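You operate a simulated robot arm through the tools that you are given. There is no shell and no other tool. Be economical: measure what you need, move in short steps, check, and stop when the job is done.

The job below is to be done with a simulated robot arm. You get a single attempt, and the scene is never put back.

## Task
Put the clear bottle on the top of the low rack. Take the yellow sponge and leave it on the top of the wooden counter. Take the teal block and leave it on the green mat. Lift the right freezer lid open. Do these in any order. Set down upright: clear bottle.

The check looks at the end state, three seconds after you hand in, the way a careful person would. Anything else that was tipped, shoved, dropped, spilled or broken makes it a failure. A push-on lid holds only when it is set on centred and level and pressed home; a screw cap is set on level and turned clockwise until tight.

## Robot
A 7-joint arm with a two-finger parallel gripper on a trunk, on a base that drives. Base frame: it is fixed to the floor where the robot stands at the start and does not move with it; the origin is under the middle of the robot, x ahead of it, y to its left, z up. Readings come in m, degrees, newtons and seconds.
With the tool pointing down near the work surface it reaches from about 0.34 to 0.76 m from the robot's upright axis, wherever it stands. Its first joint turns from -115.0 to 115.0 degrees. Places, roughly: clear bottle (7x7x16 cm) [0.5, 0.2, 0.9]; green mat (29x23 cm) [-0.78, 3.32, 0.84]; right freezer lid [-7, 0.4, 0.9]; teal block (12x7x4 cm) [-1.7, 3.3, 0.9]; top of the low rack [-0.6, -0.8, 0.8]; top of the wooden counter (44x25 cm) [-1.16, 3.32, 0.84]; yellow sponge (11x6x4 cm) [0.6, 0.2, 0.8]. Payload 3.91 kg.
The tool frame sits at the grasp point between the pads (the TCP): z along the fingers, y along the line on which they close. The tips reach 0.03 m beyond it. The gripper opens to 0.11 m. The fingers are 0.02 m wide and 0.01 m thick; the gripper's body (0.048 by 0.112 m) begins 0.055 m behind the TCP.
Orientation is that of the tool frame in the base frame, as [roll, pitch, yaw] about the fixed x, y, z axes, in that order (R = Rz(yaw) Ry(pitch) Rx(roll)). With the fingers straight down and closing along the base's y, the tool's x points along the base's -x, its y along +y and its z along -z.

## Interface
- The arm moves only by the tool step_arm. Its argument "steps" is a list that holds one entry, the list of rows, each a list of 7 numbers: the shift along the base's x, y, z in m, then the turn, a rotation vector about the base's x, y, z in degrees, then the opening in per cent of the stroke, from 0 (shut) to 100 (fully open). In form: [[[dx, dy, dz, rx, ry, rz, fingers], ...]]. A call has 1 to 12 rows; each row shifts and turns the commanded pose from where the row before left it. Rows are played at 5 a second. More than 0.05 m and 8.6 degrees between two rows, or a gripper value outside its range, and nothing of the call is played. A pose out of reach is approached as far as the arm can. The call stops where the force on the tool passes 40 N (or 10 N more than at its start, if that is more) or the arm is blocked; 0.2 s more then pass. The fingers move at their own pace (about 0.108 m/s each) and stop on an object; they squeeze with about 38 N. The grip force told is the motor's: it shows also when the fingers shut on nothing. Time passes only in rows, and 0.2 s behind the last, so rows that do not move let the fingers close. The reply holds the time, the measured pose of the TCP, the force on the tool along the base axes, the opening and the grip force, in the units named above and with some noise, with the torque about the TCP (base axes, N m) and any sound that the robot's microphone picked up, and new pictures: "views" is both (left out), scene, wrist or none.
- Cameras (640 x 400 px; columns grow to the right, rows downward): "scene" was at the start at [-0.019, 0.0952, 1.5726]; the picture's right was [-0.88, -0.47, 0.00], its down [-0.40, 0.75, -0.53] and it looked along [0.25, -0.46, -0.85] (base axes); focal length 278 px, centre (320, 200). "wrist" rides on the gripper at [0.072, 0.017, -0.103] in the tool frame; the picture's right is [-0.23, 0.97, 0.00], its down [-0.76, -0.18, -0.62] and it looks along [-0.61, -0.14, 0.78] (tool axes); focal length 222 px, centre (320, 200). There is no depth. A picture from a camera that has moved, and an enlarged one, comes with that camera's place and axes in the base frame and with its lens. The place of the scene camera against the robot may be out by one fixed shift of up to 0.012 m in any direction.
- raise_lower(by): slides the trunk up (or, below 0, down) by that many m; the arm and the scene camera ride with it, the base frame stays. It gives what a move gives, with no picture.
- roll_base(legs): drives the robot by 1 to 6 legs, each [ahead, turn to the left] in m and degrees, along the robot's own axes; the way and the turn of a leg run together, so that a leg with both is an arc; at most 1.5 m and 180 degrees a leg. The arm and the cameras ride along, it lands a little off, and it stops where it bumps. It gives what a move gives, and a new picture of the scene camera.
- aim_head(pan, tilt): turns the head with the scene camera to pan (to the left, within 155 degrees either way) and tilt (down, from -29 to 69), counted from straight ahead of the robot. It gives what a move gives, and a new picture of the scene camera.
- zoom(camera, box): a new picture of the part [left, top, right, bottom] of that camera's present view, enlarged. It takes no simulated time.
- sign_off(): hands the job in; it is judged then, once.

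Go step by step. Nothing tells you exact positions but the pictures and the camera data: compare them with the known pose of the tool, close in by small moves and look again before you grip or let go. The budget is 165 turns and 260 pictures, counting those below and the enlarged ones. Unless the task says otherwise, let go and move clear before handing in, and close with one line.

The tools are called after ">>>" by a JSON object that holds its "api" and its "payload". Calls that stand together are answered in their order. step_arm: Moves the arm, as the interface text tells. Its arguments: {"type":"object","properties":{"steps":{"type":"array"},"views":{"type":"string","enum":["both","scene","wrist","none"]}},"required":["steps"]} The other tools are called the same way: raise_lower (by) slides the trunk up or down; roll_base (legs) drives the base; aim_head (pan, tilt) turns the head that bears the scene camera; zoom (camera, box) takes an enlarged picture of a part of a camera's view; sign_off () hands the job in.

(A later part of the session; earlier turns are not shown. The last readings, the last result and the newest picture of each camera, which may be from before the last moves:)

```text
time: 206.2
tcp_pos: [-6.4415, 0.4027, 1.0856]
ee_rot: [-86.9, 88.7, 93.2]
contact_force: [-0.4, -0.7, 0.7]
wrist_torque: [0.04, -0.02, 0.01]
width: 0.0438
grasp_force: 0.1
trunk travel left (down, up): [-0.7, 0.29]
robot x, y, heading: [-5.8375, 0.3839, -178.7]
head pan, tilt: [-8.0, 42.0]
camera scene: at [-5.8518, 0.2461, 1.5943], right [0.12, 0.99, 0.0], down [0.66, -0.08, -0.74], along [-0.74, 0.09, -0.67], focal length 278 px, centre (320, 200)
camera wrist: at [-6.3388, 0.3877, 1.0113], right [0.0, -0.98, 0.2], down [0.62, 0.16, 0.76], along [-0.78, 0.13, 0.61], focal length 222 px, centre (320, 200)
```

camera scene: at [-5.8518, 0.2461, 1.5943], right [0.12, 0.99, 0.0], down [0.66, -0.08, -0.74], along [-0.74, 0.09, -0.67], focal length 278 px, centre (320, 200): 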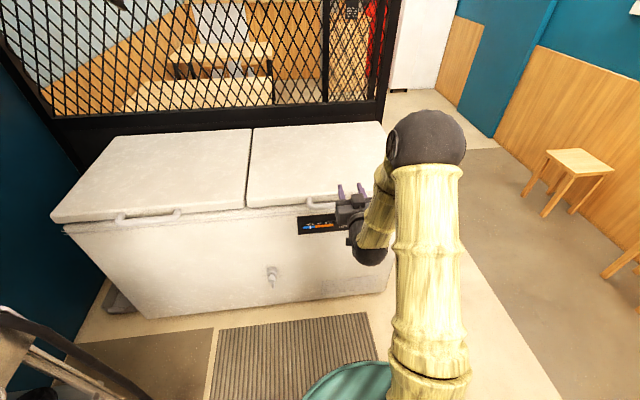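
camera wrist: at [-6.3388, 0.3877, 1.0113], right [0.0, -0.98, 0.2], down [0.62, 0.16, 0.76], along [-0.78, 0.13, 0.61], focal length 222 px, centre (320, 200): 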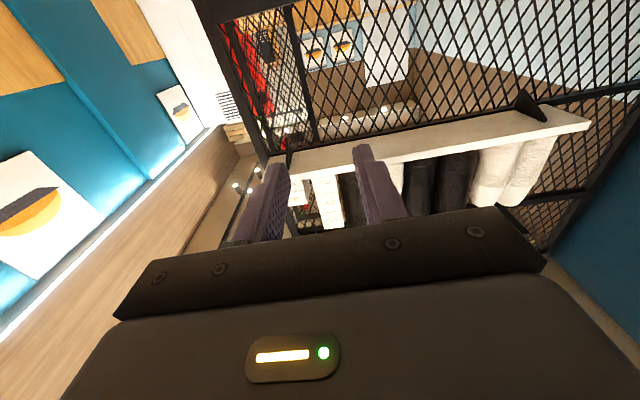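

Tool is horizontal. I'll lower with the trunk to bring the fingers below the handle height (z about 0.83).

>>> {"api": "raise_lower", "payload": {"by": -0.255}}

>>> {"api": "aim_head", "payload": {"pan": -5, "tilt": 42}}

>>> {"api": "zoom", "payload": {"camera": "wrist", "box": [0, 0, 640, 400]}}

```text
time: 208.8
tcp_pos: [-6.4418, 0.4037, 0.8313]
ee_rot: [-89.8, 88.6, 90.2]
contact_force: [-0.1, 0.5, 0.4]
wrist_torque: [0.0, -0.05, 0.0]
width: 0.0441
grasp_force: 0.0
trunk travel left (down, up): [-0.445, 0.545]
robot x, y, heading: [-5.8366, 0.3842, -179.0]
head pan, tilt: [-8.0, 42.0]
```

```text
time: 209.5
tcp_pos: [-6.4413, 0.4038, 0.83]
ee_rot: [-90.1, 88.7, 89.9]
contact_force: [0.6, 0.0, -0.2]
wrist_torque: [0.01, 0.0, 0.02]
width: 0.0443
grasp_force: 0.0
trunk travel left (down, up): [-0.445, 0.545]
robot x, y, heading: [-5.8381, 0.3871, -178.8]
head pan, tilt: [-5.0, 42.0]
camera scene: at [-5.8515, 0.2417, 1.3393], right [0.07, 1.0, 0.0], down [0.67, -0.05, -0.74], along [-0.74, 0.05, -0.67], focal length 278 px, centre (320, 200)
```

scene: 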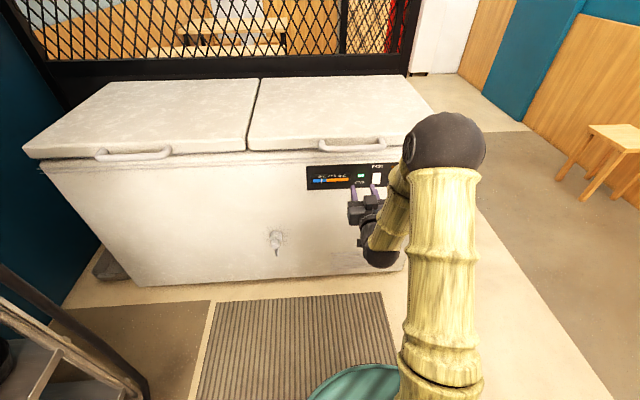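

```text
1.00 times, centred on (320, 200) of wrist (not enlarged: the box is as wide or as high as the picture)
camera zoom: at [-6.3382, 0.3876, 0.7567], right [0.0, -0.98, 0.2], down [0.62, 0.16, 0.77], along [-0.78, 0.13, 0.61], focal length 222 px, centre (320, 200)
```

zoom: 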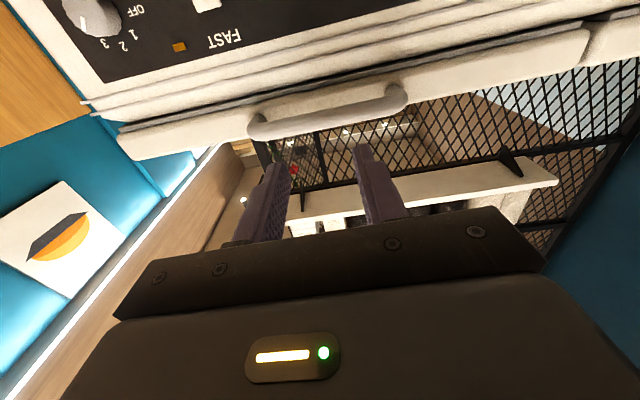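

The bar is at about (-6.635, 0.395, 0.86). I'll roll ahead a little, drop 1 cm, and slide the fingers under the bar.

>>> {"api": "roll_base", "payload": {"legs": [[0.1, 0]]}}

>>> {"api": "step_arm", "payload": {"steps": [[[0, 0, -0.01, 0, 0, 0, 40], [-0.02, -0.005, 0, 0, 0, 0, 40], [-0.02, -0.003, 0, 0, 0, 0, 40], [-0.01, 0, 0, 0, 0, 0, 40], [0, 0, 0, 0, 0, 0, 40]]]}}

>>> {"api": "zoom", "payload": {"camera": "scene", "box": [270, 100, 430, 200]}}

```text
time: 210.7
tcp_pos: [-6.5409, 0.4024, 0.831]
ee_rot: [-90.4, 88.8, 89.5]
contact_force: [-0.7, 0.0, -0.3]
wrist_torque: [-0.04, -0.02, 0.01]
width: 0.0437
grasp_force: 0.0
trunk travel left (down, up): [-0.445, 0.545]
robot x, y, heading: [-5.9396, 0.3858, -179.2]
head pan, tilt: [-5.0, 42.0]
camera scene: at [-5.9516, 0.2401, 1.3393], right [0.07, 1.0, 0.0], down [0.67, -0.05, -0.74], along [-0.74, 0.05, -0.67], focal length 278 px, centre (320, 200)
```

scene: 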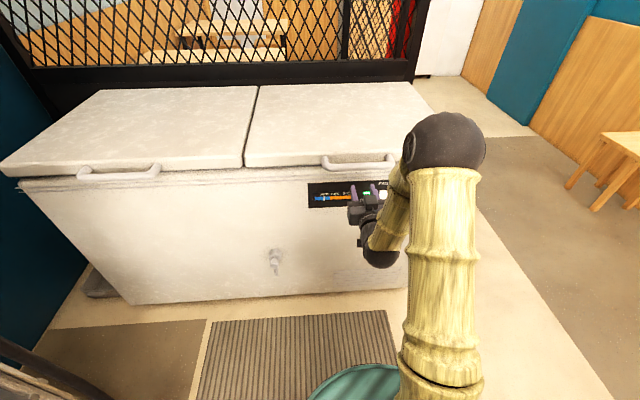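

```text
time: 211.9
tcp_pos: [-6.592, 0.3939, 0.8215]
ee_rot: [-91.4, 88.7, 88.7]
contact_force: [0.1, 0.3, -0.6]
wrist_torque: [0.0, -0.03, 0.01]
width: 0.044
grasp_force: 0.2
trunk travel left (down, up): [-0.445, 0.545]
robot x, y, heading: [-5.9391, 0.3801, -179.0]
head pan, tilt: [-5.0, 42.0]
camera scene: at [-5.9516, 0.2401, 1.3393], right [0.07, 1.0, 0.0], down [0.67, -0.05, -0.74], along [-0.74, 0.05, -0.67], focal length 278 px, centre (320, 200)
camera wrist: at [-6.4882, 0.3773, 0.7472], right [0.0, -0.98, 0.21], down [0.62, 0.16, 0.77], along [-0.78, 0.13, 0.61], focal length 222 px, centre (320, 200)
```

scene: 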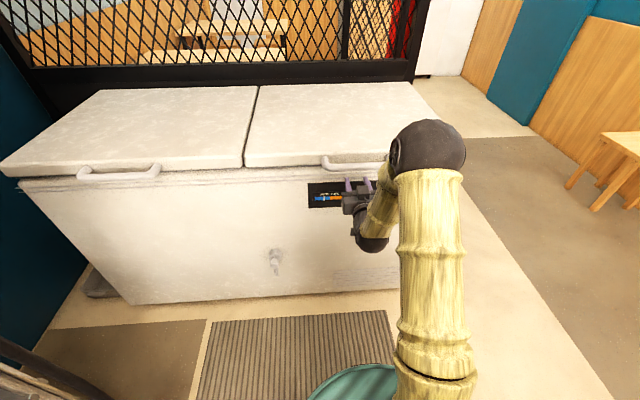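
wrist: 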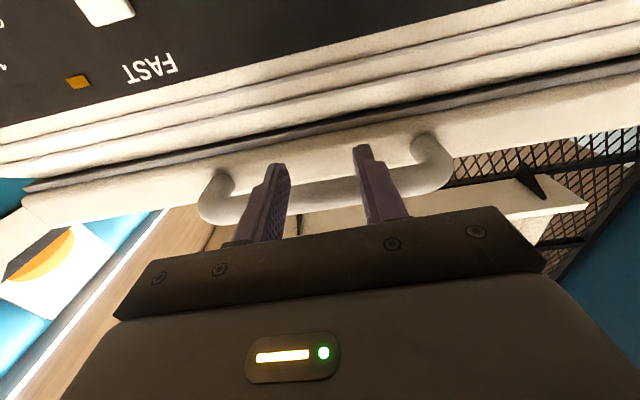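

```text
4.00 times, centred on (350, 150) of scene
camera zoom: at [-5.9516, 0.2401, 1.3393], right [0.07, 1.0, 0.0], down [0.67, -0.05, -0.74], along [-0.74, 0.05, -0.67], focal length 1112 px, centre (200, 400)
```

zoom: 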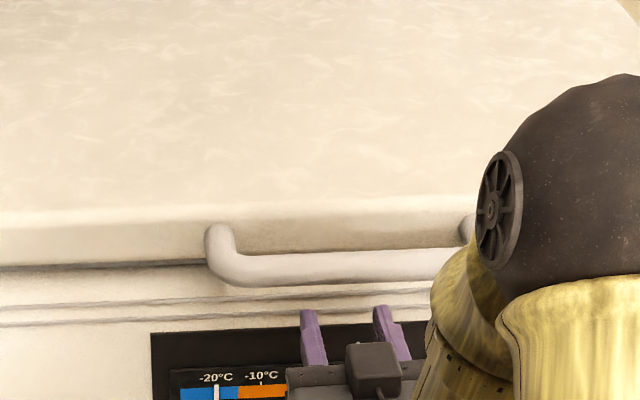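

The bar is at x about -6.64 and the fingertips at -6.622; advancing under it.

>>> {"api": "step_arm", "payload": {"steps": [[[-0.015, 0, 0, 0, 0, 0, 40], [-0.012, 0, 0, 0, 0, 0, 40], [-0.01, 0, 0, 0, 0, 0, 40], [0, 0, 0, 0, 0, 0, 40]]]}}

>>> {"api": "zoom", "payload": {"camera": "scene", "box": [270, 100, 430, 200]}}

```text
time: 212.9
tcp_pos: [-6.6289, 0.3922, 0.8216]
ee_rot: [-91.8, 88.7, 88.1]
contact_force: [-0.1, -1.4, -0.3]
wrist_torque: [0.0, 0.02, 0.03]
width: 0.0442
grasp_force: 0.0
trunk travel left (down, up): [-0.445, 0.545]
robot x, y, heading: [-5.9364, 0.3837, -178.9]
head pan, tilt: [-5.0, 42.0]
camera scene: at [-5.9516, 0.2401, 1.3393], right [0.07, 1.0, 0.0], down [0.67, -0.05, -0.74], along [-0.74, 0.05, -0.67], focal length 278 px, centre (320, 200)
camera wrist: at [-6.5254, 0.3776, 0.747], right [0.0, -0.98, 0.2], down [0.62, 0.16, 0.77], along [-0.78, 0.13, 0.61], focal length 222 px, centre (320, 200)
```

scene: 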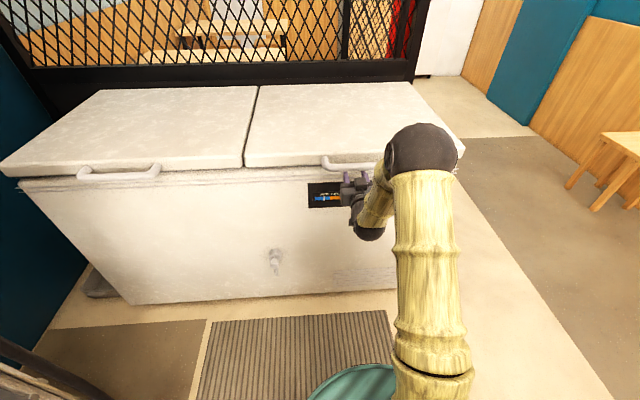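
wrist: 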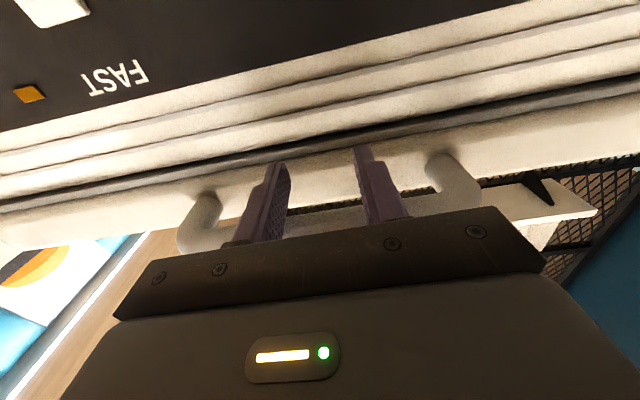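

```text
4.00 times, centred on (350, 150) of scene
camera zoom: at [-5.9516, 0.2401, 1.3393], right [0.07, 1.0, 0.0], down [0.67, -0.05, -0.74], along [-0.74, 0.05, -0.67], focal length 1112 px, centre (200, 400)
```

zoom: 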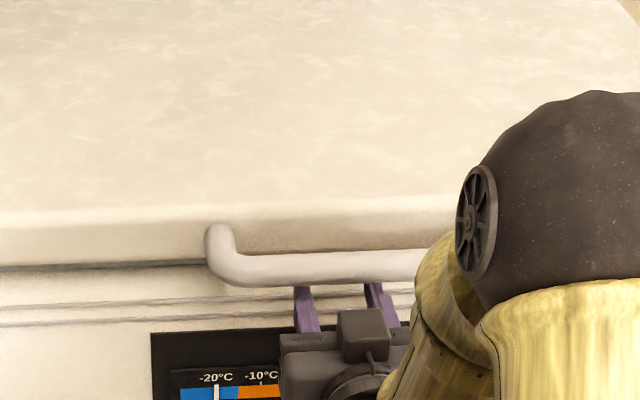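

Fingertips are at the bar; another 1.2 cm in, then a small test lift.

>>> {"api": "step_arm", "payload": {"steps": [[[-0.008, 0, 0, 0, 0, 0, 40], [-0.006, 0, 0, 0, 0, 0, 40], [0, 0, 0.01, 0, 0, 0, 40], [0, 0, 0.01, 0, 0, 0, 40], [0, 0, 0.01, 0, 0, 0, 40], [0, 0, 0.01, 0, 0, 0, 40], [0, 0, 0, 0, 0, 0, 40]]]}}

>>> {"api": "zoom", "payload": {"camera": "scene", "box": [230, 80, 470, 230]}}

```text
time: 214.5
tcp_pos: [-6.6418, 0.3952, 0.8622]
ee_rot: [-92.2, 88.6, 88.0]
contact_force: [-2.5, -1.1, -6.5]
wrist_torque: [-0.23, 0.03, 0.09]
width: 0.0437
grasp_force: 0.0
trunk travel left (down, up): [-0.445, 0.545]
robot x, y, heading: [-5.9363, 0.3822, -179.3]
head pan, tilt: [-5.0, 42.0]
camera scene: at [-5.9525, 0.2401, 1.3393], right [0.07, 1.0, 0.0], down [0.67, -0.05, -0.74], along [-0.74, 0.05, -0.67], focal length 278 px, centre (320, 200)
camera wrist: at [-6.5391, 0.3787, 0.7875], right [0.0, -0.98, 0.2], down [0.62, 0.16, 0.77], along [-0.78, 0.13, 0.61], focal length 222 px, centre (320, 200)
```

scene: 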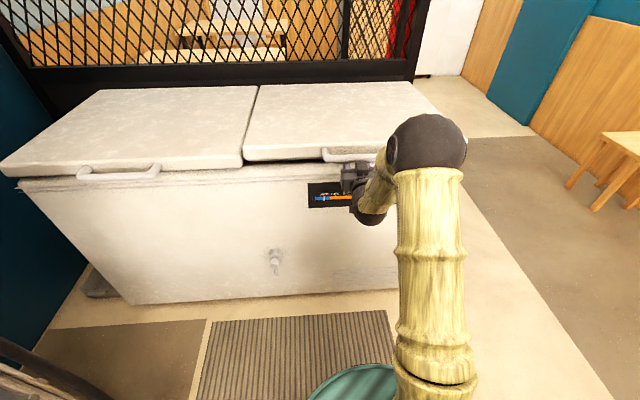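
wrist: 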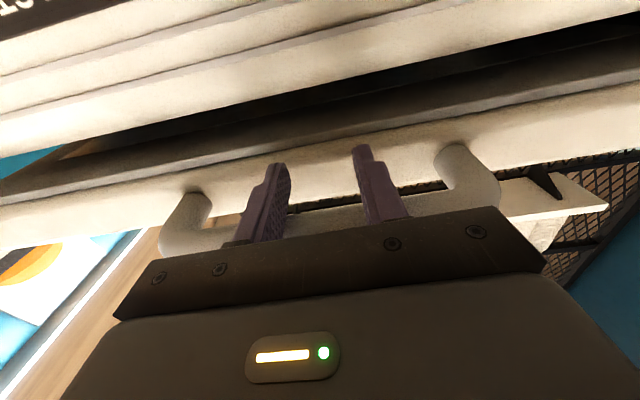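

```text
2.67 times, centred on (350, 155) of scene
camera zoom: at [-5.9525, 0.2401, 1.3393], right [0.07, 1.0, 0.0], down [0.67, -0.05, -0.74], along [-0.74, 0.05, -0.67], focal length 741 px, centre (240, 320)
```

zoom: 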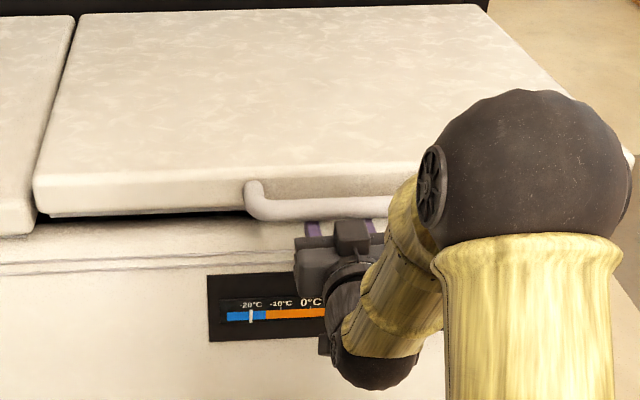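

The lid is lifting with only about 6.5 N. I'll continue along the arc.

>>> {"api": "step_arm", "payload": {"steps": [[[-0.0045, 0, 0.046, 0, 0, 0, 40], [-0.008, 0, 0.045, 0, 0, 0, 40], [-0.012, 0, 0.045, 0, 0, 0, 40], [-0.016, 0, 0.043, 0, 0, 0, 40], [0, 0, 0, 0, 0, 0, 40]]]}}

```text
time: 215.7
tcp_pos: [-6.6833, 0.3925, 1.0396]
ee_rot: [-88.7, 88.8, 91.3]
contact_force: [2.6, 1.2, -2.7]
wrist_torque: [-0.07, 0.03, -0.03]
width: 0.0441
grasp_force: 0.2
trunk travel left (down, up): [-0.445, 0.545]
robot x, y, heading: [-5.9416, 0.3876, -179.1]
head pan, tilt: [-5.0, 42.0]
camera scene: at [-5.9517, 0.2401, 1.3393], right [0.07, 1.0, 0.0], down [0.67, -0.05, -0.74], along [-0.74, 0.05, -0.67], focal length 278 px, centre (320, 200)
camera wrist: at [-6.5805, 0.375, 0.9652], right [0.0, -0.98, 0.21], down [0.62, 0.16, 0.77], along [-0.78, 0.13, 0.61], focal length 222 px, centre (320, 200)
```

scene: 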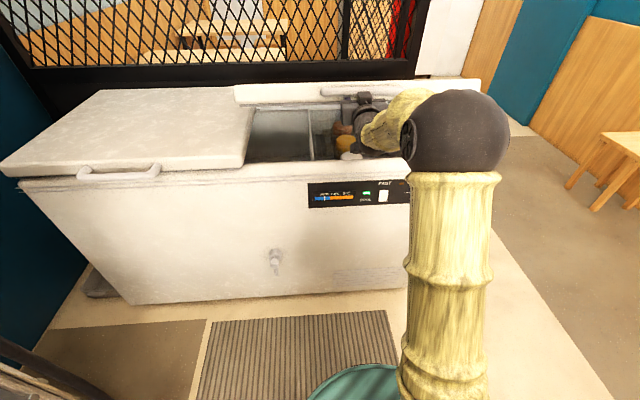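
wrist: 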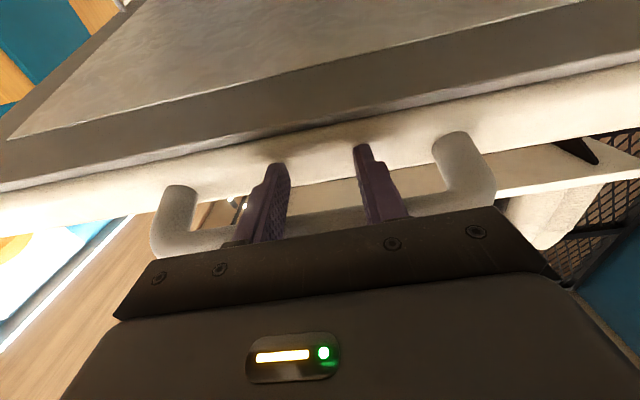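

Opening nicely (about 22°). Continue.

>>> {"api": "step_arm", "payload": {"steps": [[[-0.018, 0, 0.042, 0, 0, 0, 40], [-0.021, 0, 0.04, 0, 0, 0, 40], [-0.024, 0, 0.037, 0, 0, 0, 40], [0, 0, 0, 0, 0, 0, 40]]]}}

```text
time: 216.7
tcp_pos: [-6.7442, 0.3913, 1.1607]
ee_rot: [-76.3, 88.7, 103.7]
contact_force: [13.6, 1.2, 8.4]
wrist_torque: [-0.05, 0.14, 0.38]
width: 0.0435
grasp_force: 0.0
trunk travel left (down, up): [-0.445, 0.545]
robot x, y, heading: [-5.9402, 0.3821, -179.0]
head pan, tilt: [-5.0, 42.0]
camera scene: at [-5.9483, 0.2403, 1.3395], right [0.07, 1.0, 0.0], down [0.67, -0.05, -0.74], along [-0.74, 0.05, -0.67], focal length 278 px, centre (320, 200)
camera wrist: at [-6.6408, 0.3766, 1.0869], right [0.0, -0.98, 0.21], down [0.63, 0.16, 0.76], along [-0.78, 0.13, 0.61], focal length 222 px, centre (320, 200)
```

scene: 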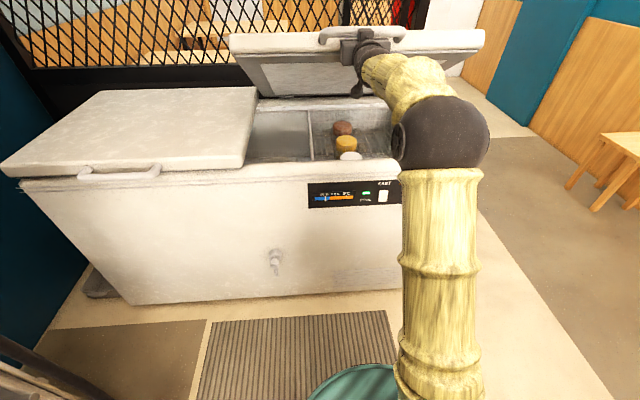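
wrist: 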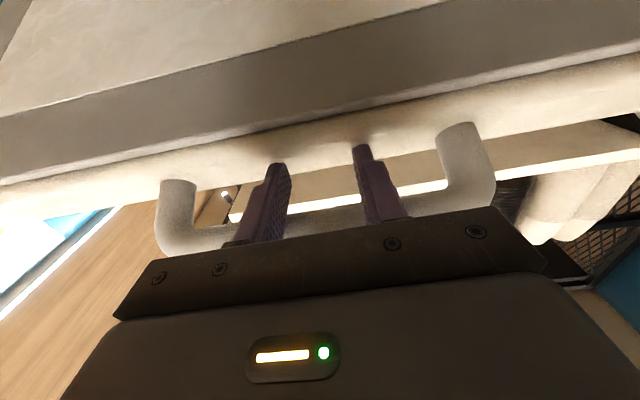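

The tips now bear on the lid front (about 37°). Driving the base forward will push it further open; a small roll first.

>>> {"api": "roll_base", "payload": {"legs": [[0.07, 0]]}}

>>> {"api": "zoom", "payload": {"camera": "wrist", "box": [0, 0, 640, 400]}}

```text
time: 217.5
tcp_pos: [-6.7541, 0.3935, 1.1744]
ee_rot: [-33.1, 87.6, 146.9]
contact_force: [12.1, 1.0, 9.5]
wrist_torque: [-0.07, 0.14, 0.37]
width: 0.0434
grasp_force: 0.2
trunk travel left (down, up): [-0.445, 0.545]
robot x, y, heading: [-5.9538, 0.3842, -179.2]
head pan, tilt: [-5.0, 42.0]
stopped in leg 1: the force on the tool passed its limit at 49 N (the readings are from after the stop); the commanded pose is now the measured one
camera scene: at [-5.9619, 0.24, 1.3392], right [0.07, 1.0, 0.0], down [0.67, -0.05, -0.74], along [-0.74, 0.05, -0.67], focal length 278 px, centre (320, 200)
```

scene: 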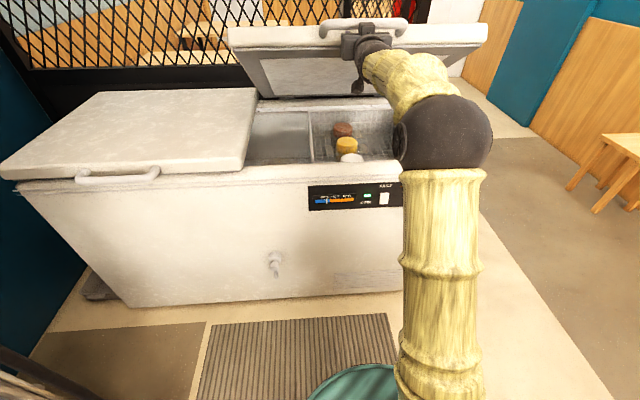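

```text
1.00 times, centred on (320, 200) of wrist (not enlarged: the box is as wide or as high as the picture)
camera zoom: at [-6.6529, 0.3765, 1.0985], right [0.01, -0.98, 0.21], down [0.65, 0.16, 0.74], along [-0.76, 0.13, 0.64], focal length 222 px, centre (320, 200)
```

zoom: 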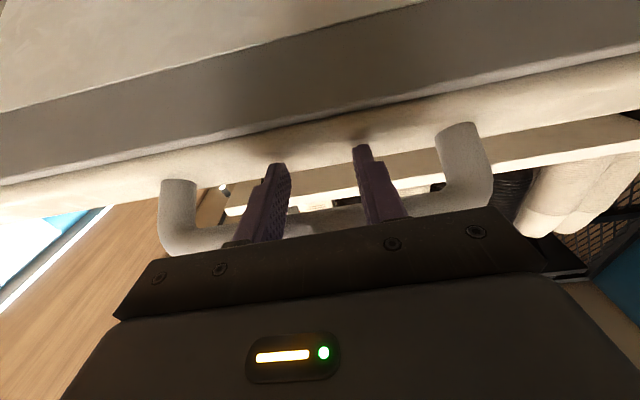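

Too much force with tips against the lid face. I'll back off slightly and lower a bit to see whether the lid stays by itself.

>>> {"api": "step_arm", "payload": {"steps": [[[0.008, 0, 0, 0, 0, 0, 40], [0.004, 0, -0.01, 0, 0, 0, 40], [0, 0, -0.015, 0, 0, 0, 40], [0, 0, 0, 0, 0, 0, 40]]]}}

```text
time: 218.5
tcp_pos: [-6.7392, 0.3926, 1.1516]
ee_rot: [-31.3, 87.6, 148.7]
contact_force: [30.1, 1.3, 18.0]
wrist_torque: [-0.35, 0.26, 0.68]
width: 0.0432
grasp_force: 0.1
trunk travel left (down, up): [-0.445, 0.545]
robot x, y, heading: [-5.9512, 0.3841, -179.3]
head pan, tilt: [-5.0, 42.0]
camera scene: at [-5.9579, 0.2401, 1.3396], right [0.07, 1.0, 0.0], down [0.66, -0.05, -0.75], along [-0.74, 0.05, -0.67], focal length 278 px, centre (320, 200)
camera wrist: at [-6.6377, 0.3764, 1.0745], right [0.01, -0.98, 0.21], down [0.65, 0.16, 0.74], along [-0.76, 0.13, 0.64], focal length 222 px, centre (320, 200)
```

scene: 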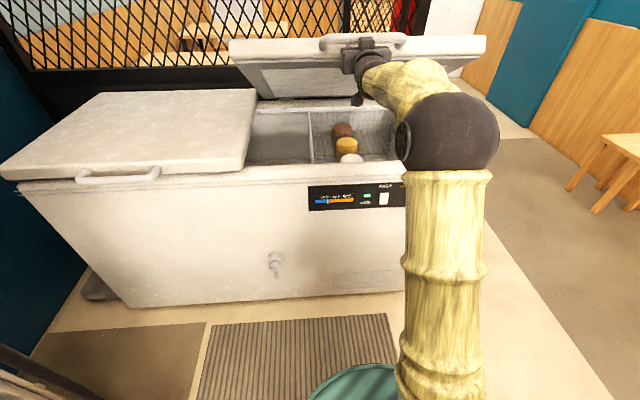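
wrist: 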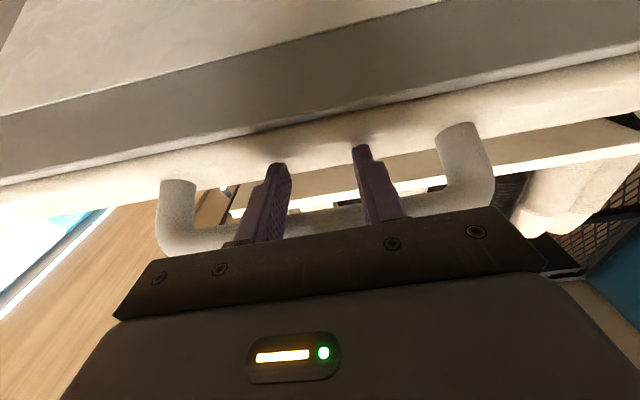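

The lid leaned on the tips. I'll back off a little more and lower slightly to see whether the lid holds on its own.

>>> {"api": "step_arm", "payload": {"steps": [[[0.008, 0, 0.0, 0, 0, 0, 40], [0.008, 0, 0, 0, 0, 0, 40], [0, 0, -0.01, 0, 0, 0, 40], [0, 0, -0.01, 0, 0, 0, 40], [0, 0, 0, 0, 0, 0, 40]]]}}

>>> {"api": "zoom", "payload": {"camera": "scene", "box": [220, 10, 460, 160]}}

```text
time: 219.7
tcp_pos: [-6.725, 0.3918, 1.13]
ee_rot: [-35.6, 87.7, 144.3]
contact_force: [23.0, 2.6, 10.2]
wrist_torque: [-0.01, 0.13, 0.57]
width: 0.0428
grasp_force: 0.1
trunk travel left (down, up): [-0.445, 0.545]
robot x, y, heading: [-5.9531, 0.381, -179.1]
head pan, tilt: [-5.0, 42.0]
camera scene: at [-5.9601, 0.2403, 1.3395], right [0.07, 1.0, 0.0], down [0.66, -0.05, -0.75], along [-0.74, 0.05, -0.67], focal length 278 px, centre (320, 200)
camera wrist: at [-6.6239, 0.3762, 1.0523], right [0.01, -0.98, 0.21], down [0.65, 0.16, 0.75], along [-0.76, 0.13, 0.63], focal length 222 px, centre (320, 200)
```

scene: 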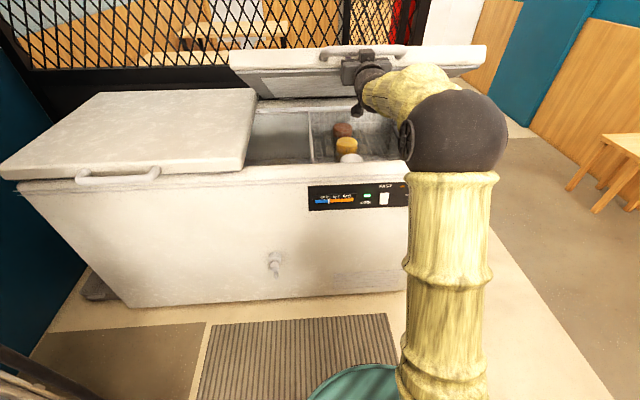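
wrist: 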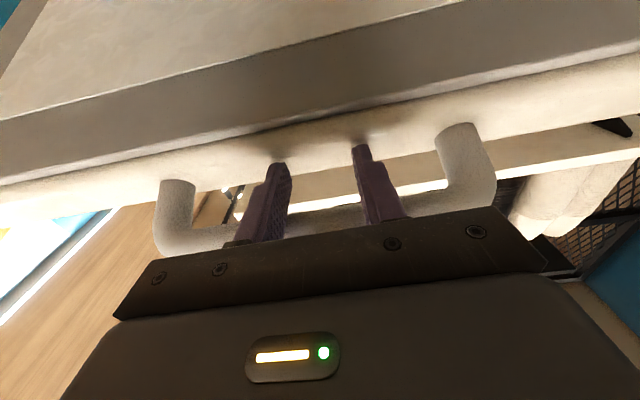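

```text
2.67 times, centred on (340, 85) of scene
camera zoom: at [-5.9601, 0.2403, 1.3395], right [0.07, 1.0, 0.0], down [0.66, -0.05, -0.75], along [-0.74, 0.05, -0.67], focal length 741 px, centre (267, 507)
```

zoom: 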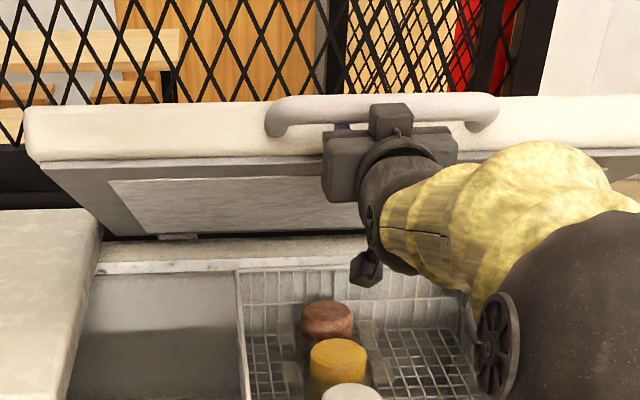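

The tips may be dragging the lid by friction. I'll pull straight back 2.2 cm (still under the bar), then lower slightly to test properly.

>>> {"api": "step_arm", "payload": {"steps": [[[0.008, 0, 0.0, 0, 0, 0, 40], [0.008, 0, 0, 0, 0, 0, 40], [0.006, 0, 0, 0, 0, 0, 40], [0, 0, 0, 0, 0, 0, 40]]]}}

```text
time: 220.7
tcp_pos: [-6.7088, 0.3915, 1.1231]
ee_rot: [-45.5, 88.3, 134.5]
contact_force: [-0.7, -1.5, -3.6]
wrist_torque: [-0.08, -0.01, 0.08]
width: 0.0437
grasp_force: 0.2
trunk travel left (down, up): [-0.445, 0.545]
robot x, y, heading: [-5.949, 0.3844, -179.2]
head pan, tilt: [-5.0, 42.0]
camera scene: at [-5.9659, 0.2398, 1.3392], right [0.07, 1.0, 0.0], down [0.67, -0.05, -0.74], along [-0.74, 0.05, -0.67], focal length 278 px, centre (320, 200)
camera wrist: at [-6.6063, 0.3762, 1.0478], right [0.0, -0.98, 0.21], down [0.64, 0.16, 0.75], along [-0.77, 0.13, 0.63], focal length 222 px, centre (320, 200)
```

scene: 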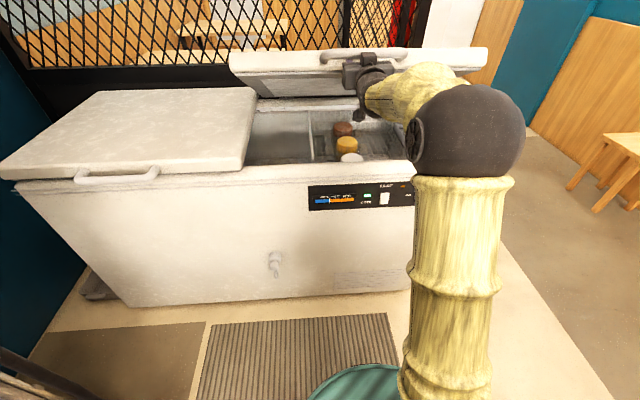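
wrist: 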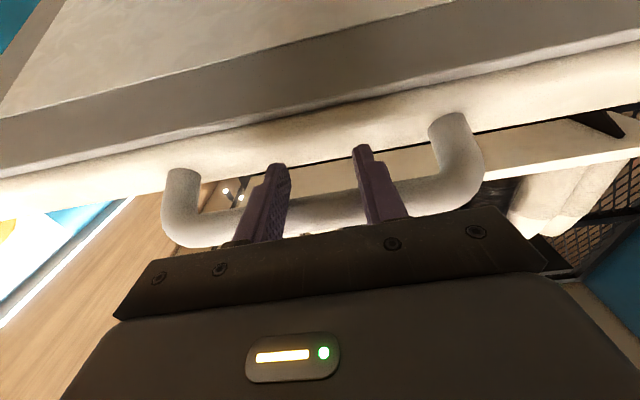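

>>> {"api": "step_arm", "payload": {"steps": [[[0, 0, -0.01, 0, 0, 0, 40], [0, 0, -0.01, 0, 0, 0, 40], [0, 0, 0, 0, 0, 0, 40], [0, 0, 0, 0, 0, 0, 40]]]}}

```text
time: 221.7
tcp_pos: [-6.7082, 0.3911, 1.1043]
ee_rot: [-44.1, 88.2, 136.0]
contact_force: [0.0, -0.6, -3.9]
wrist_torque: [-0.1, 0.02, -0.03]
width: 0.0436
grasp_force: 0.1
trunk travel left (down, up): [-0.445, 0.545]
robot x, y, heading: [-5.9502, 0.382, -179.2]
head pan, tilt: [-5.0, 42.0]
camera scene: at [-5.9655, 0.2399, 1.3393], right [0.07, 1.0, 0.0], down [0.67, -0.05, -0.74], along [-0.74, 0.05, -0.67], focal length 278 px, centre (320, 200)
camera wrist: at [-6.6059, 0.3758, 1.0287], right [0.0, -0.98, 0.21], down [0.64, 0.16, 0.75], along [-0.77, 0.13, 0.63], focal length 222 px, centre (320, 200)
```

scene: 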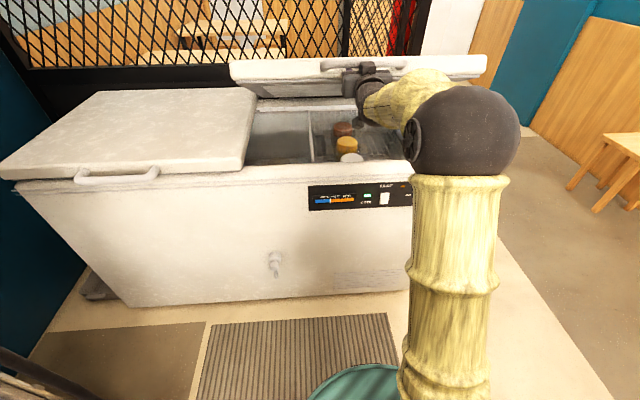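
wrist: 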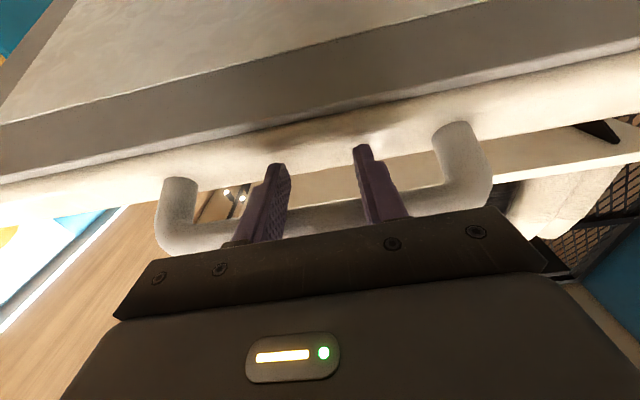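

The lid does fall when unsupported (about 4 N), so it must be taken nearly upright. I'll pitch the tool downward, which keeps it supported and lets me push it forward and up without jamming.

>>> {"api": "step_arm", "payload": {"steps": [[[0, 0, 0.008, 0, -8, 0, 40], [0, 0, 0.008, 0, -8, 0, 40], [0, 0, 0.008, 0, -8, 0, 40], [0, 0, 0.006, 0, -8, 0, 40], [0, 0, 0.006, 0, -8, 0, 40], [0, 0, 0, 0, 0, 0, 40]]]}}

>>> {"api": "zoom", "payload": {"camera": "scene", "box": [220, 10, 460, 160]}}

```text
time: 223.1
tcp_pos: [-6.7082, 0.392, 1.1409]
ee_rot: [-178.4, 51.2, 2.1]
contact_force: [2.1, 0.4, -2.1]
wrist_torque: [-0.1, -0.03, -0.05]
width: 0.0439
grasp_force: 0.2
trunk travel left (down, up): [-0.445, 0.545]
robot x, y, heading: [-5.9497, 0.383, -179.3]
head pan, tilt: [-5.0, 42.0]
camera scene: at [-5.9653, 0.2399, 1.3393], right [0.07, 1.0, 0.0], down [0.67, -0.05, -0.74], along [-0.74, 0.05, -0.67], focal length 278 px, centre (320, 200)
camera wrist: at [-6.5819, 0.3763, 1.147], right [-0.13, -0.98, 0.16], down [0.01, 0.16, 0.99], along [-0.99, 0.13, -0.01], focal length 222 px, centre (320, 200)
```

scene: 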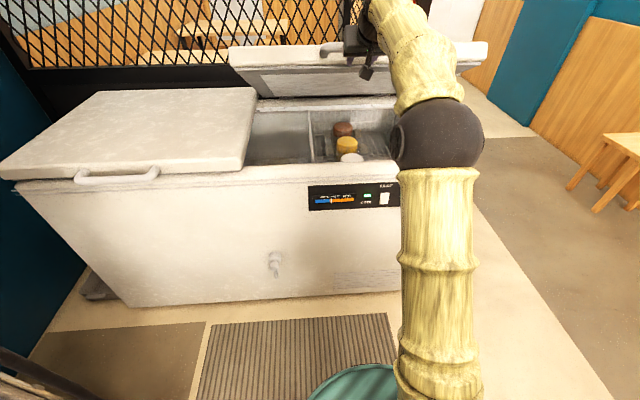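
wrist: 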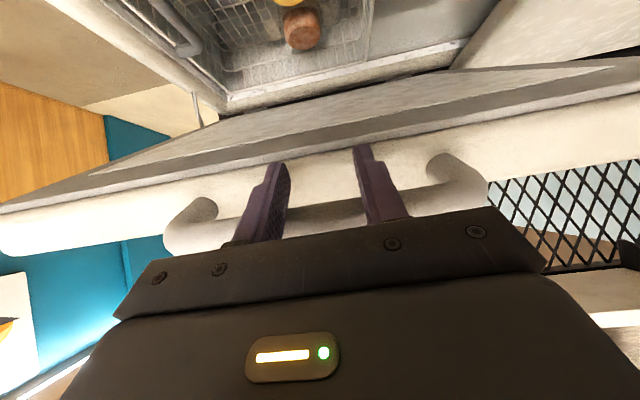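

```text
2.67 times, centred on (340, 85) of scene
camera zoom: at [-5.9653, 0.2399, 1.3393], right [0.07, 1.0, 0.0], down [0.67, -0.05, -0.74], along [-0.74, 0.05, -0.67], focal length 741 px, centre (267, 507)
```

zoom: 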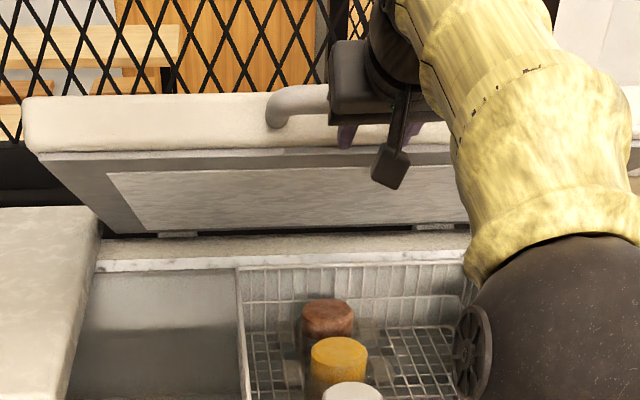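

Good — supported, with the tips near the lid's lower edge. Pitch a bit further.

>>> {"api": "step_arm", "payload": {"steps": [[[0, 0, 0.006, 0, -8, 0, 40], [0, 0, 0.006, 0, -8, 0, 40], [-0.004, 0, 0.004, 0, -4, 0, 40], [0, 0, 0, 0, 0, 0, 40]]]}}

```text
time: 224.1
tcp_pos: [-6.668, 0.4021, 1.1245]
ee_rot: [-179.2, 31.3, 1.5]
contact_force: [2.7, -0.5, -3.4]
wrist_torque: [-0.05, -0.09, -0.1]
width: 0.0438
grasp_force: 0.1
out of reach, approached as far as the arm can: row 1, 2, 3
trunk travel left (down, up): [-0.445, 0.545]
robot x, y, heading: [-5.954, 0.3829, -178.9]
head pan, tilt: [-5.0, 42.0]
camera scene: at [-5.9653, 0.2399, 1.3393], right [0.07, 1.0, 0.0], down [0.67, -0.05, -0.74], along [-0.74, 0.05, -0.67], focal length 278 px, centre (320, 200)
camera wrist: at [-6.5512, 0.3855, 1.1743], right [-0.18, -0.98, 0.11], down [-0.33, 0.16, 0.93], along [-0.93, 0.13, -0.35], focal length 222 px, centre (320, 200)
```

scene: 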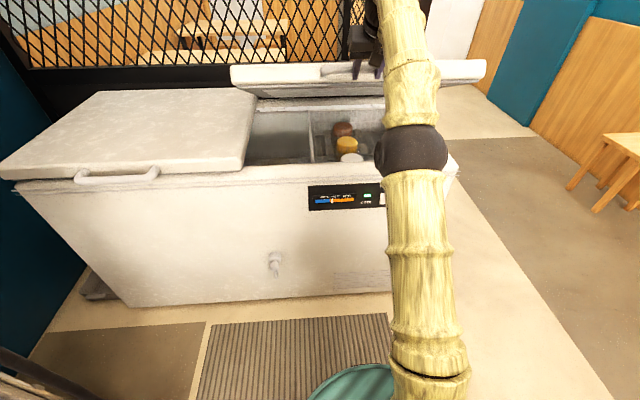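
wrist: 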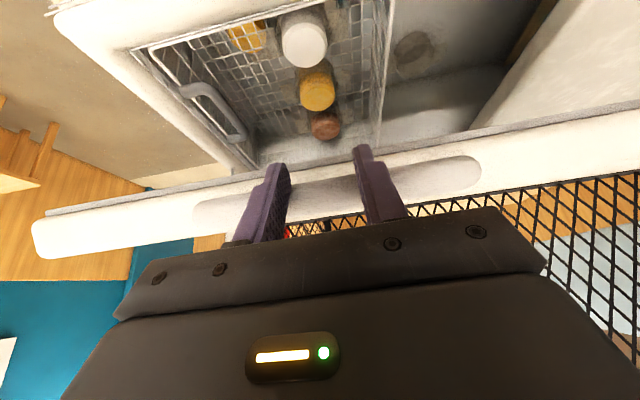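

The arm is stretched out but the lid is still supported. Now I'll drive forward a bit so the inclined fingers push the lid up.

>>> {"api": "roll_base", "payload": {"legs": [[0.05, 0]]}}

>>> {"api": "zoom", "payload": {"camera": "wrist", "box": [0, 0, 640, 400]}}

```text
time: 225.1
tcp_pos: [-6.719, 0.4007, 1.1248]
ee_rot: [-179.2, 31.4, 1.5]
contact_force: [2.3, 0.3, -1.0]
wrist_torque: [0.01, 0.04, -0.07]
width: 0.0437
grasp_force: 0.0
trunk travel left (down, up): [-0.445, 0.545]
robot x, y, heading: [-6.0051, 0.3813, -179.2]
head pan, tilt: [-5.0, 42.0]
camera scene: at [-6.0156, 0.239, 1.3393], right [0.07, 1.0, 0.0], down [0.67, -0.05, -0.74], along [-0.74, 0.05, -0.67], focal length 278 px, centre (320, 200)
```

scene: 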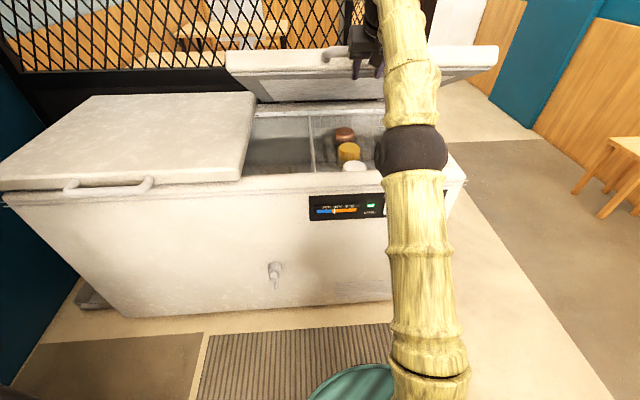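

```text
1.00 times, centred on (320, 200) of wrist (not enlarged: the box is as wide or as high as the picture)
camera zoom: at [-6.6018, 0.3844, 1.1745], right [-0.18, -0.98, 0.11], down [-0.33, 0.16, 0.93], along [-0.93, 0.13, -0.35], focal length 222 px, centre (320, 200)
```

zoom: 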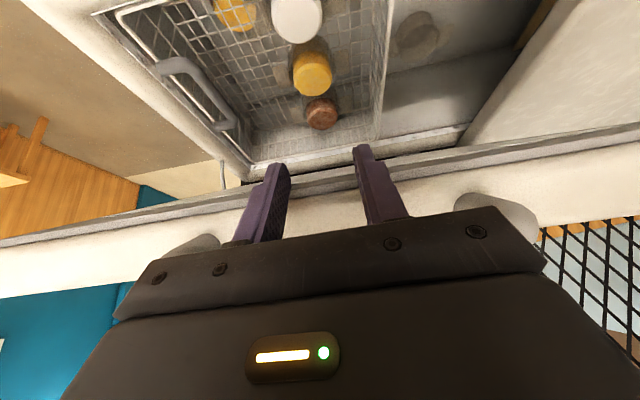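

Works smoothly. Continue: another forward step, then raise.

>>> {"api": "raise_lower", "payload": {"by": 0.03}}

>>> {"api": "roll_base", "payload": {"legs": [[0.04, 0]]}}

>>> {"api": "zoom", "payload": {"camera": "wrist", "box": [0, 0, 640, 400]}}

```text
time: 225.8
tcp_pos: [-6.7166, 0.3996, 1.1562]
ee_rot: [-179.2, 31.4, 1.5]
contact_force: [0.8, 0.3, -0.2]
wrist_torque: [-0.01, -0.01, -0.04]
width: 0.0441
grasp_force: 0.1
trunk travel left (down, up): [-0.475, 0.515]
robot x, y, heading: [-6.004, 0.3792, -179.0]
head pan, tilt: [-5.0, 42.0]
```

```text
time: 226.7
tcp_pos: [-6.7547, 0.4001, 1.1581]
ee_rot: [-179.2, 31.6, 1.5]
contact_force: [13.1, 0.8, 8.0]
wrist_torque: [-0.96, 0.6, 0.19]
width: 0.0439
grasp_force: 0.0
trunk travel left (down, up): [-0.475, 0.515]
robot x, y, heading: [-6.0393, 0.3799, -179.1]
head pan, tilt: [-5.0, 42.0]
camera scene: at [-6.0523, 0.2387, 1.3695], right [0.07, 1.0, 0.0], down [0.67, -0.05, -0.74], along [-0.74, 0.05, -0.67], focal length 278 px, centre (320, 200)
```

scene: 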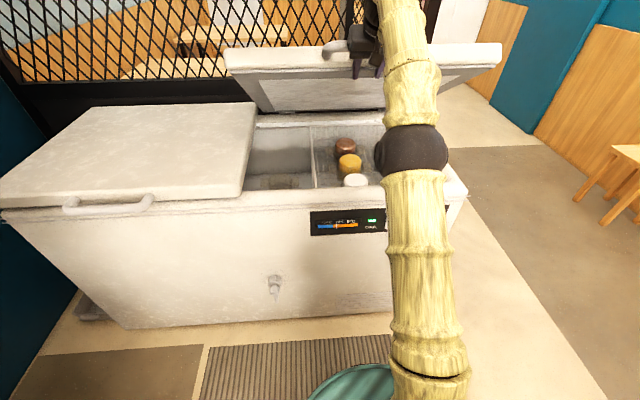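

```text
1.00 times, centred on (320, 200) of wrist (not enlarged: the box is as wide or as high as the picture)
camera zoom: at [-6.6385, 0.3838, 1.2067], right [-0.17, -0.98, 0.11], down [-0.33, 0.16, 0.93], along [-0.93, 0.13, -0.35], focal length 222 px, centre (320, 200)
```

zoom: 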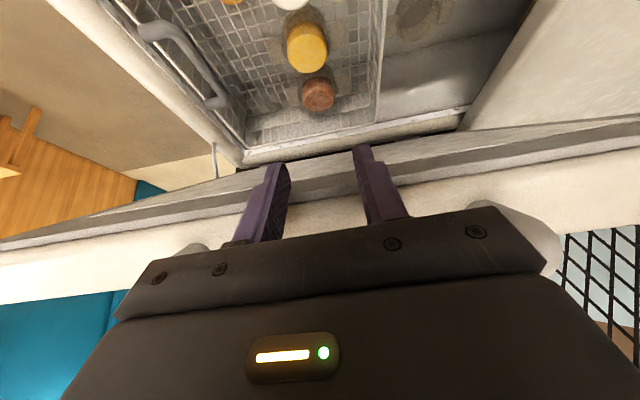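

The tips are catching on the lid's face; they need to be lower to bear on the underside edge. Back off slightly, lower, then advance.

>>> {"api": "roll_base", "payload": {"legs": [[-0.02, 0]]}}

>>> {"api": "raise_lower", "payload": {"by": -0.045}}

>>> {"api": "zoom", "payload": {"camera": "wrist", "box": [0, 0, 640, 400]}}

```text
time: 227.5
tcp_pos: [-6.737, 0.3994, 1.1559]
ee_rot: [-179.3, 31.5, 1.6]
contact_force: [-0.3, 0.1, 1.3]
wrist_torque: [-0.02, -0.01, -0.03]
width: 0.0439
grasp_force: 0.0
trunk travel left (down, up): [-0.475, 0.515]
robot x, y, heading: [-6.0238, 0.381, -179.1]
head pan, tilt: [-5.0, 42.0]
camera scene: at [-6.0352, 0.2387, 1.3693], right [0.07, 1.0, 0.0], down [0.67, -0.05, -0.74], along [-0.74, 0.05, -0.67], focal length 278 px, centre (320, 200)
```

scene: 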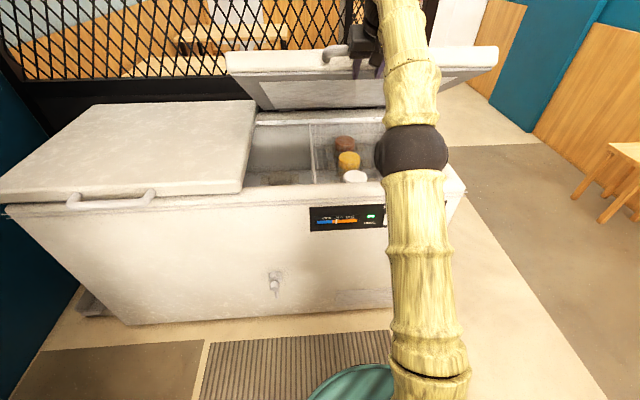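

```text
time: 228.5
tcp_pos: [-6.7293, 0.4007, 1.1225]
ee_rot: [-179.0, 32.3, 1.4]
contact_force: [20.3, -3.9, 11.9]
wrist_torque: [0.86, 1.07, -1.09]
width: 0.0437
grasp_force: 0.2
trunk travel left (down, up): [-0.43, 0.56]
robot x, y, heading: [-6.0174, 0.3837, -178.8]
head pan, tilt: [-5.0, 42.0]
stopped: the force on the tool passed its limit at 41 N (the readings are from after the stop); the commanded pose is now the measured one
```

```text
1.00 times, centred on (320, 200) of wrist (not enlarged: the box is as wide or as high as the picture)
camera zoom: at [-6.6127, 0.3838, 1.1685], right [-0.18, -0.98, 0.11], down [-0.31, 0.16, 0.94], along [-0.93, 0.13, -0.33], focal length 222 px, centre (320, 200)
```

zoom: 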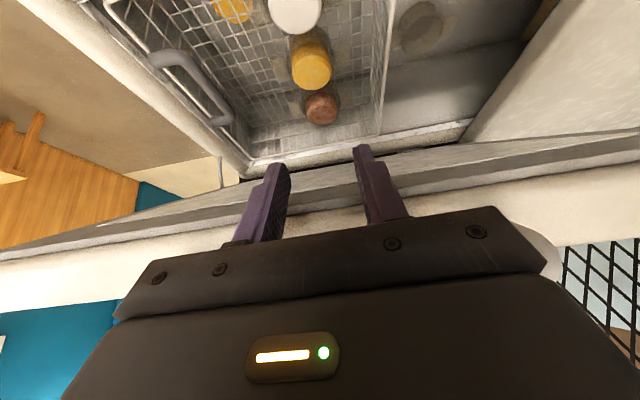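

I'll restart this from a better stance: first lower the lid back down under control, following its arc.

>>> {"api": "step_arm", "payload": {"steps": [[[0.004, 0, 0.008, 0, 0, 0, 40], [0.012, 0, -0.02, 0, 0, 0, 40], [0.012, 0, -0.024, 0, 0, 0, 40], [0.011, 0, -0.024, 0, 0, 0, 40], [0.01, 0, -0.025, 0, 0, 0, 40], [0, 0, 0, 0, 0, 0, 40]]]}}

```text
time: 229.9
tcp_pos: [-6.6811, 0.4002, 1.0307]
ee_rot: [-179.2, 32.1, 1.3]
contact_force: [18.8, -7.9, 3.4]
wrist_torque: [0.14, 1.13, -0.56]
width: 0.0441
grasp_force: 0.1
out of reach, approached as far as the arm can: row 1
trunk travel left (down, up): [-0.43, 0.56]
robot x, y, heading: [-6.0217, 0.3831, -178.9]
head pan, tilt: [-5.0, 42.0]
camera scene: at [-6.0317, 0.2378, 1.3242], right [0.07, 1.0, 0.0], down [0.67, -0.05, -0.74], along [-0.74, 0.05, -0.67], focal length 278 px, centre (320, 200)
camera wrist: at [-6.5645, 0.3835, 1.0779], right [-0.18, -0.98, 0.11], down [-0.32, 0.16, 0.93], along [-0.93, 0.13, -0.34], focal length 222 px, centre (320, 200)
```

scene: 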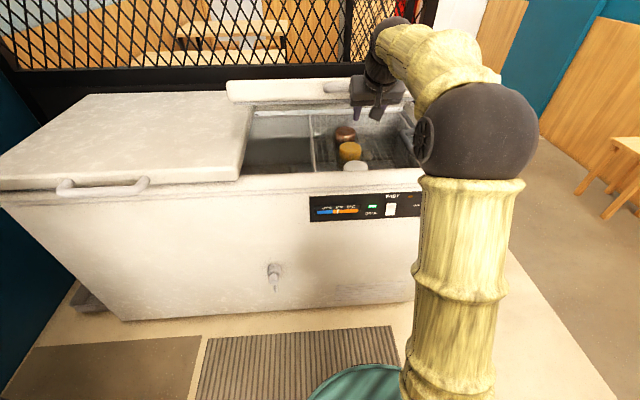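
wrist: 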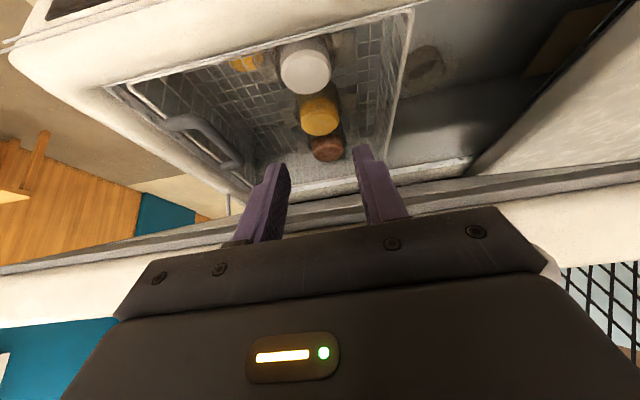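

The fingertips are now well under the lid's edge. I'll rotate the tool back toward horizontal about that point so the fingers lie under the lid itself rather than the handle.

>>> {"api": "step_arm", "payload": {"steps": [[[0.002, 0, -0.003, 0, 8, 0, 40], [0, 0, -0.003, 0, 8, 0, 40], [0, 0, -0.003, 0, 8, 0, 40], [0, 0, 0, 0, 0, 0, 40]]]}}

>>> {"api": "zoom", "payload": {"camera": "scene", "box": [220, 40, 460, 190]}}

```text
time: 230.9
tcp_pos: [-6.6823, 0.4001, 1.0181]
ee_rot: [-178.1, 55.8, 2.1]
contact_force: [2.2, 0.1, -4.5]
wrist_torque: [-0.17, 0.16, -0.03]
width: 0.0442
grasp_force: 0.1
trunk travel left (down, up): [-0.43, 0.56]
robot x, y, heading: [-6.0235, 0.3811, -179.2]
head pan, tilt: [-5.0, 42.0]
camera scene: at [-6.0352, 0.2389, 1.3242], right [0.07, 1.0, 0.0], down [0.67, -0.05, -0.74], along [-0.74, 0.05, -0.67], focal length 278 px, centre (320, 200)
camera wrist: at [-6.5552, 0.3843, 1.0153], right [-0.12, -0.98, 0.17], down [0.09, 0.16, 0.98], along [-0.99, 0.13, 0.07], focal length 222 px, centre (320, 200)
```

scene: 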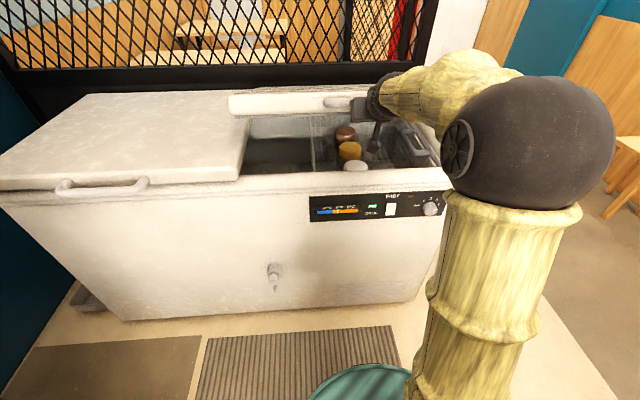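
wrist: 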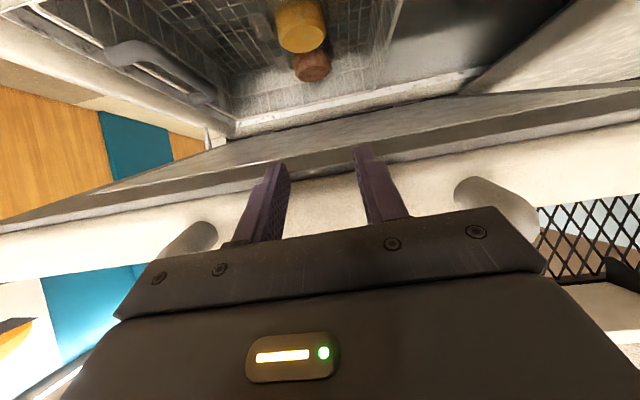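

```text
2.67 times, centred on (340, 115) of scene
camera zoom: at [-6.0352, 0.2389, 1.3242], right [0.07, 1.0, 0.0], down [0.67, -0.05, -0.74], along [-0.74, 0.05, -0.67], focal length 741 px, centre (267, 427)
```

zoom: 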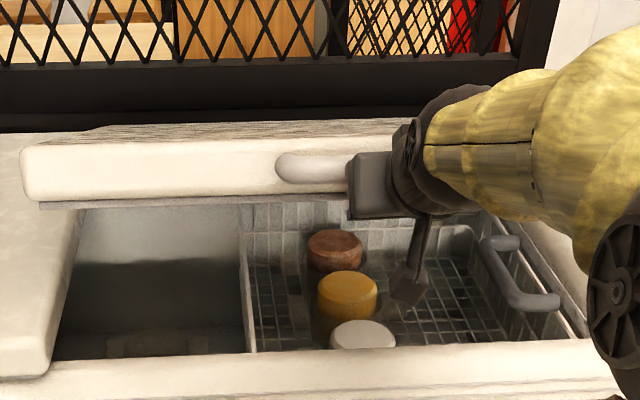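

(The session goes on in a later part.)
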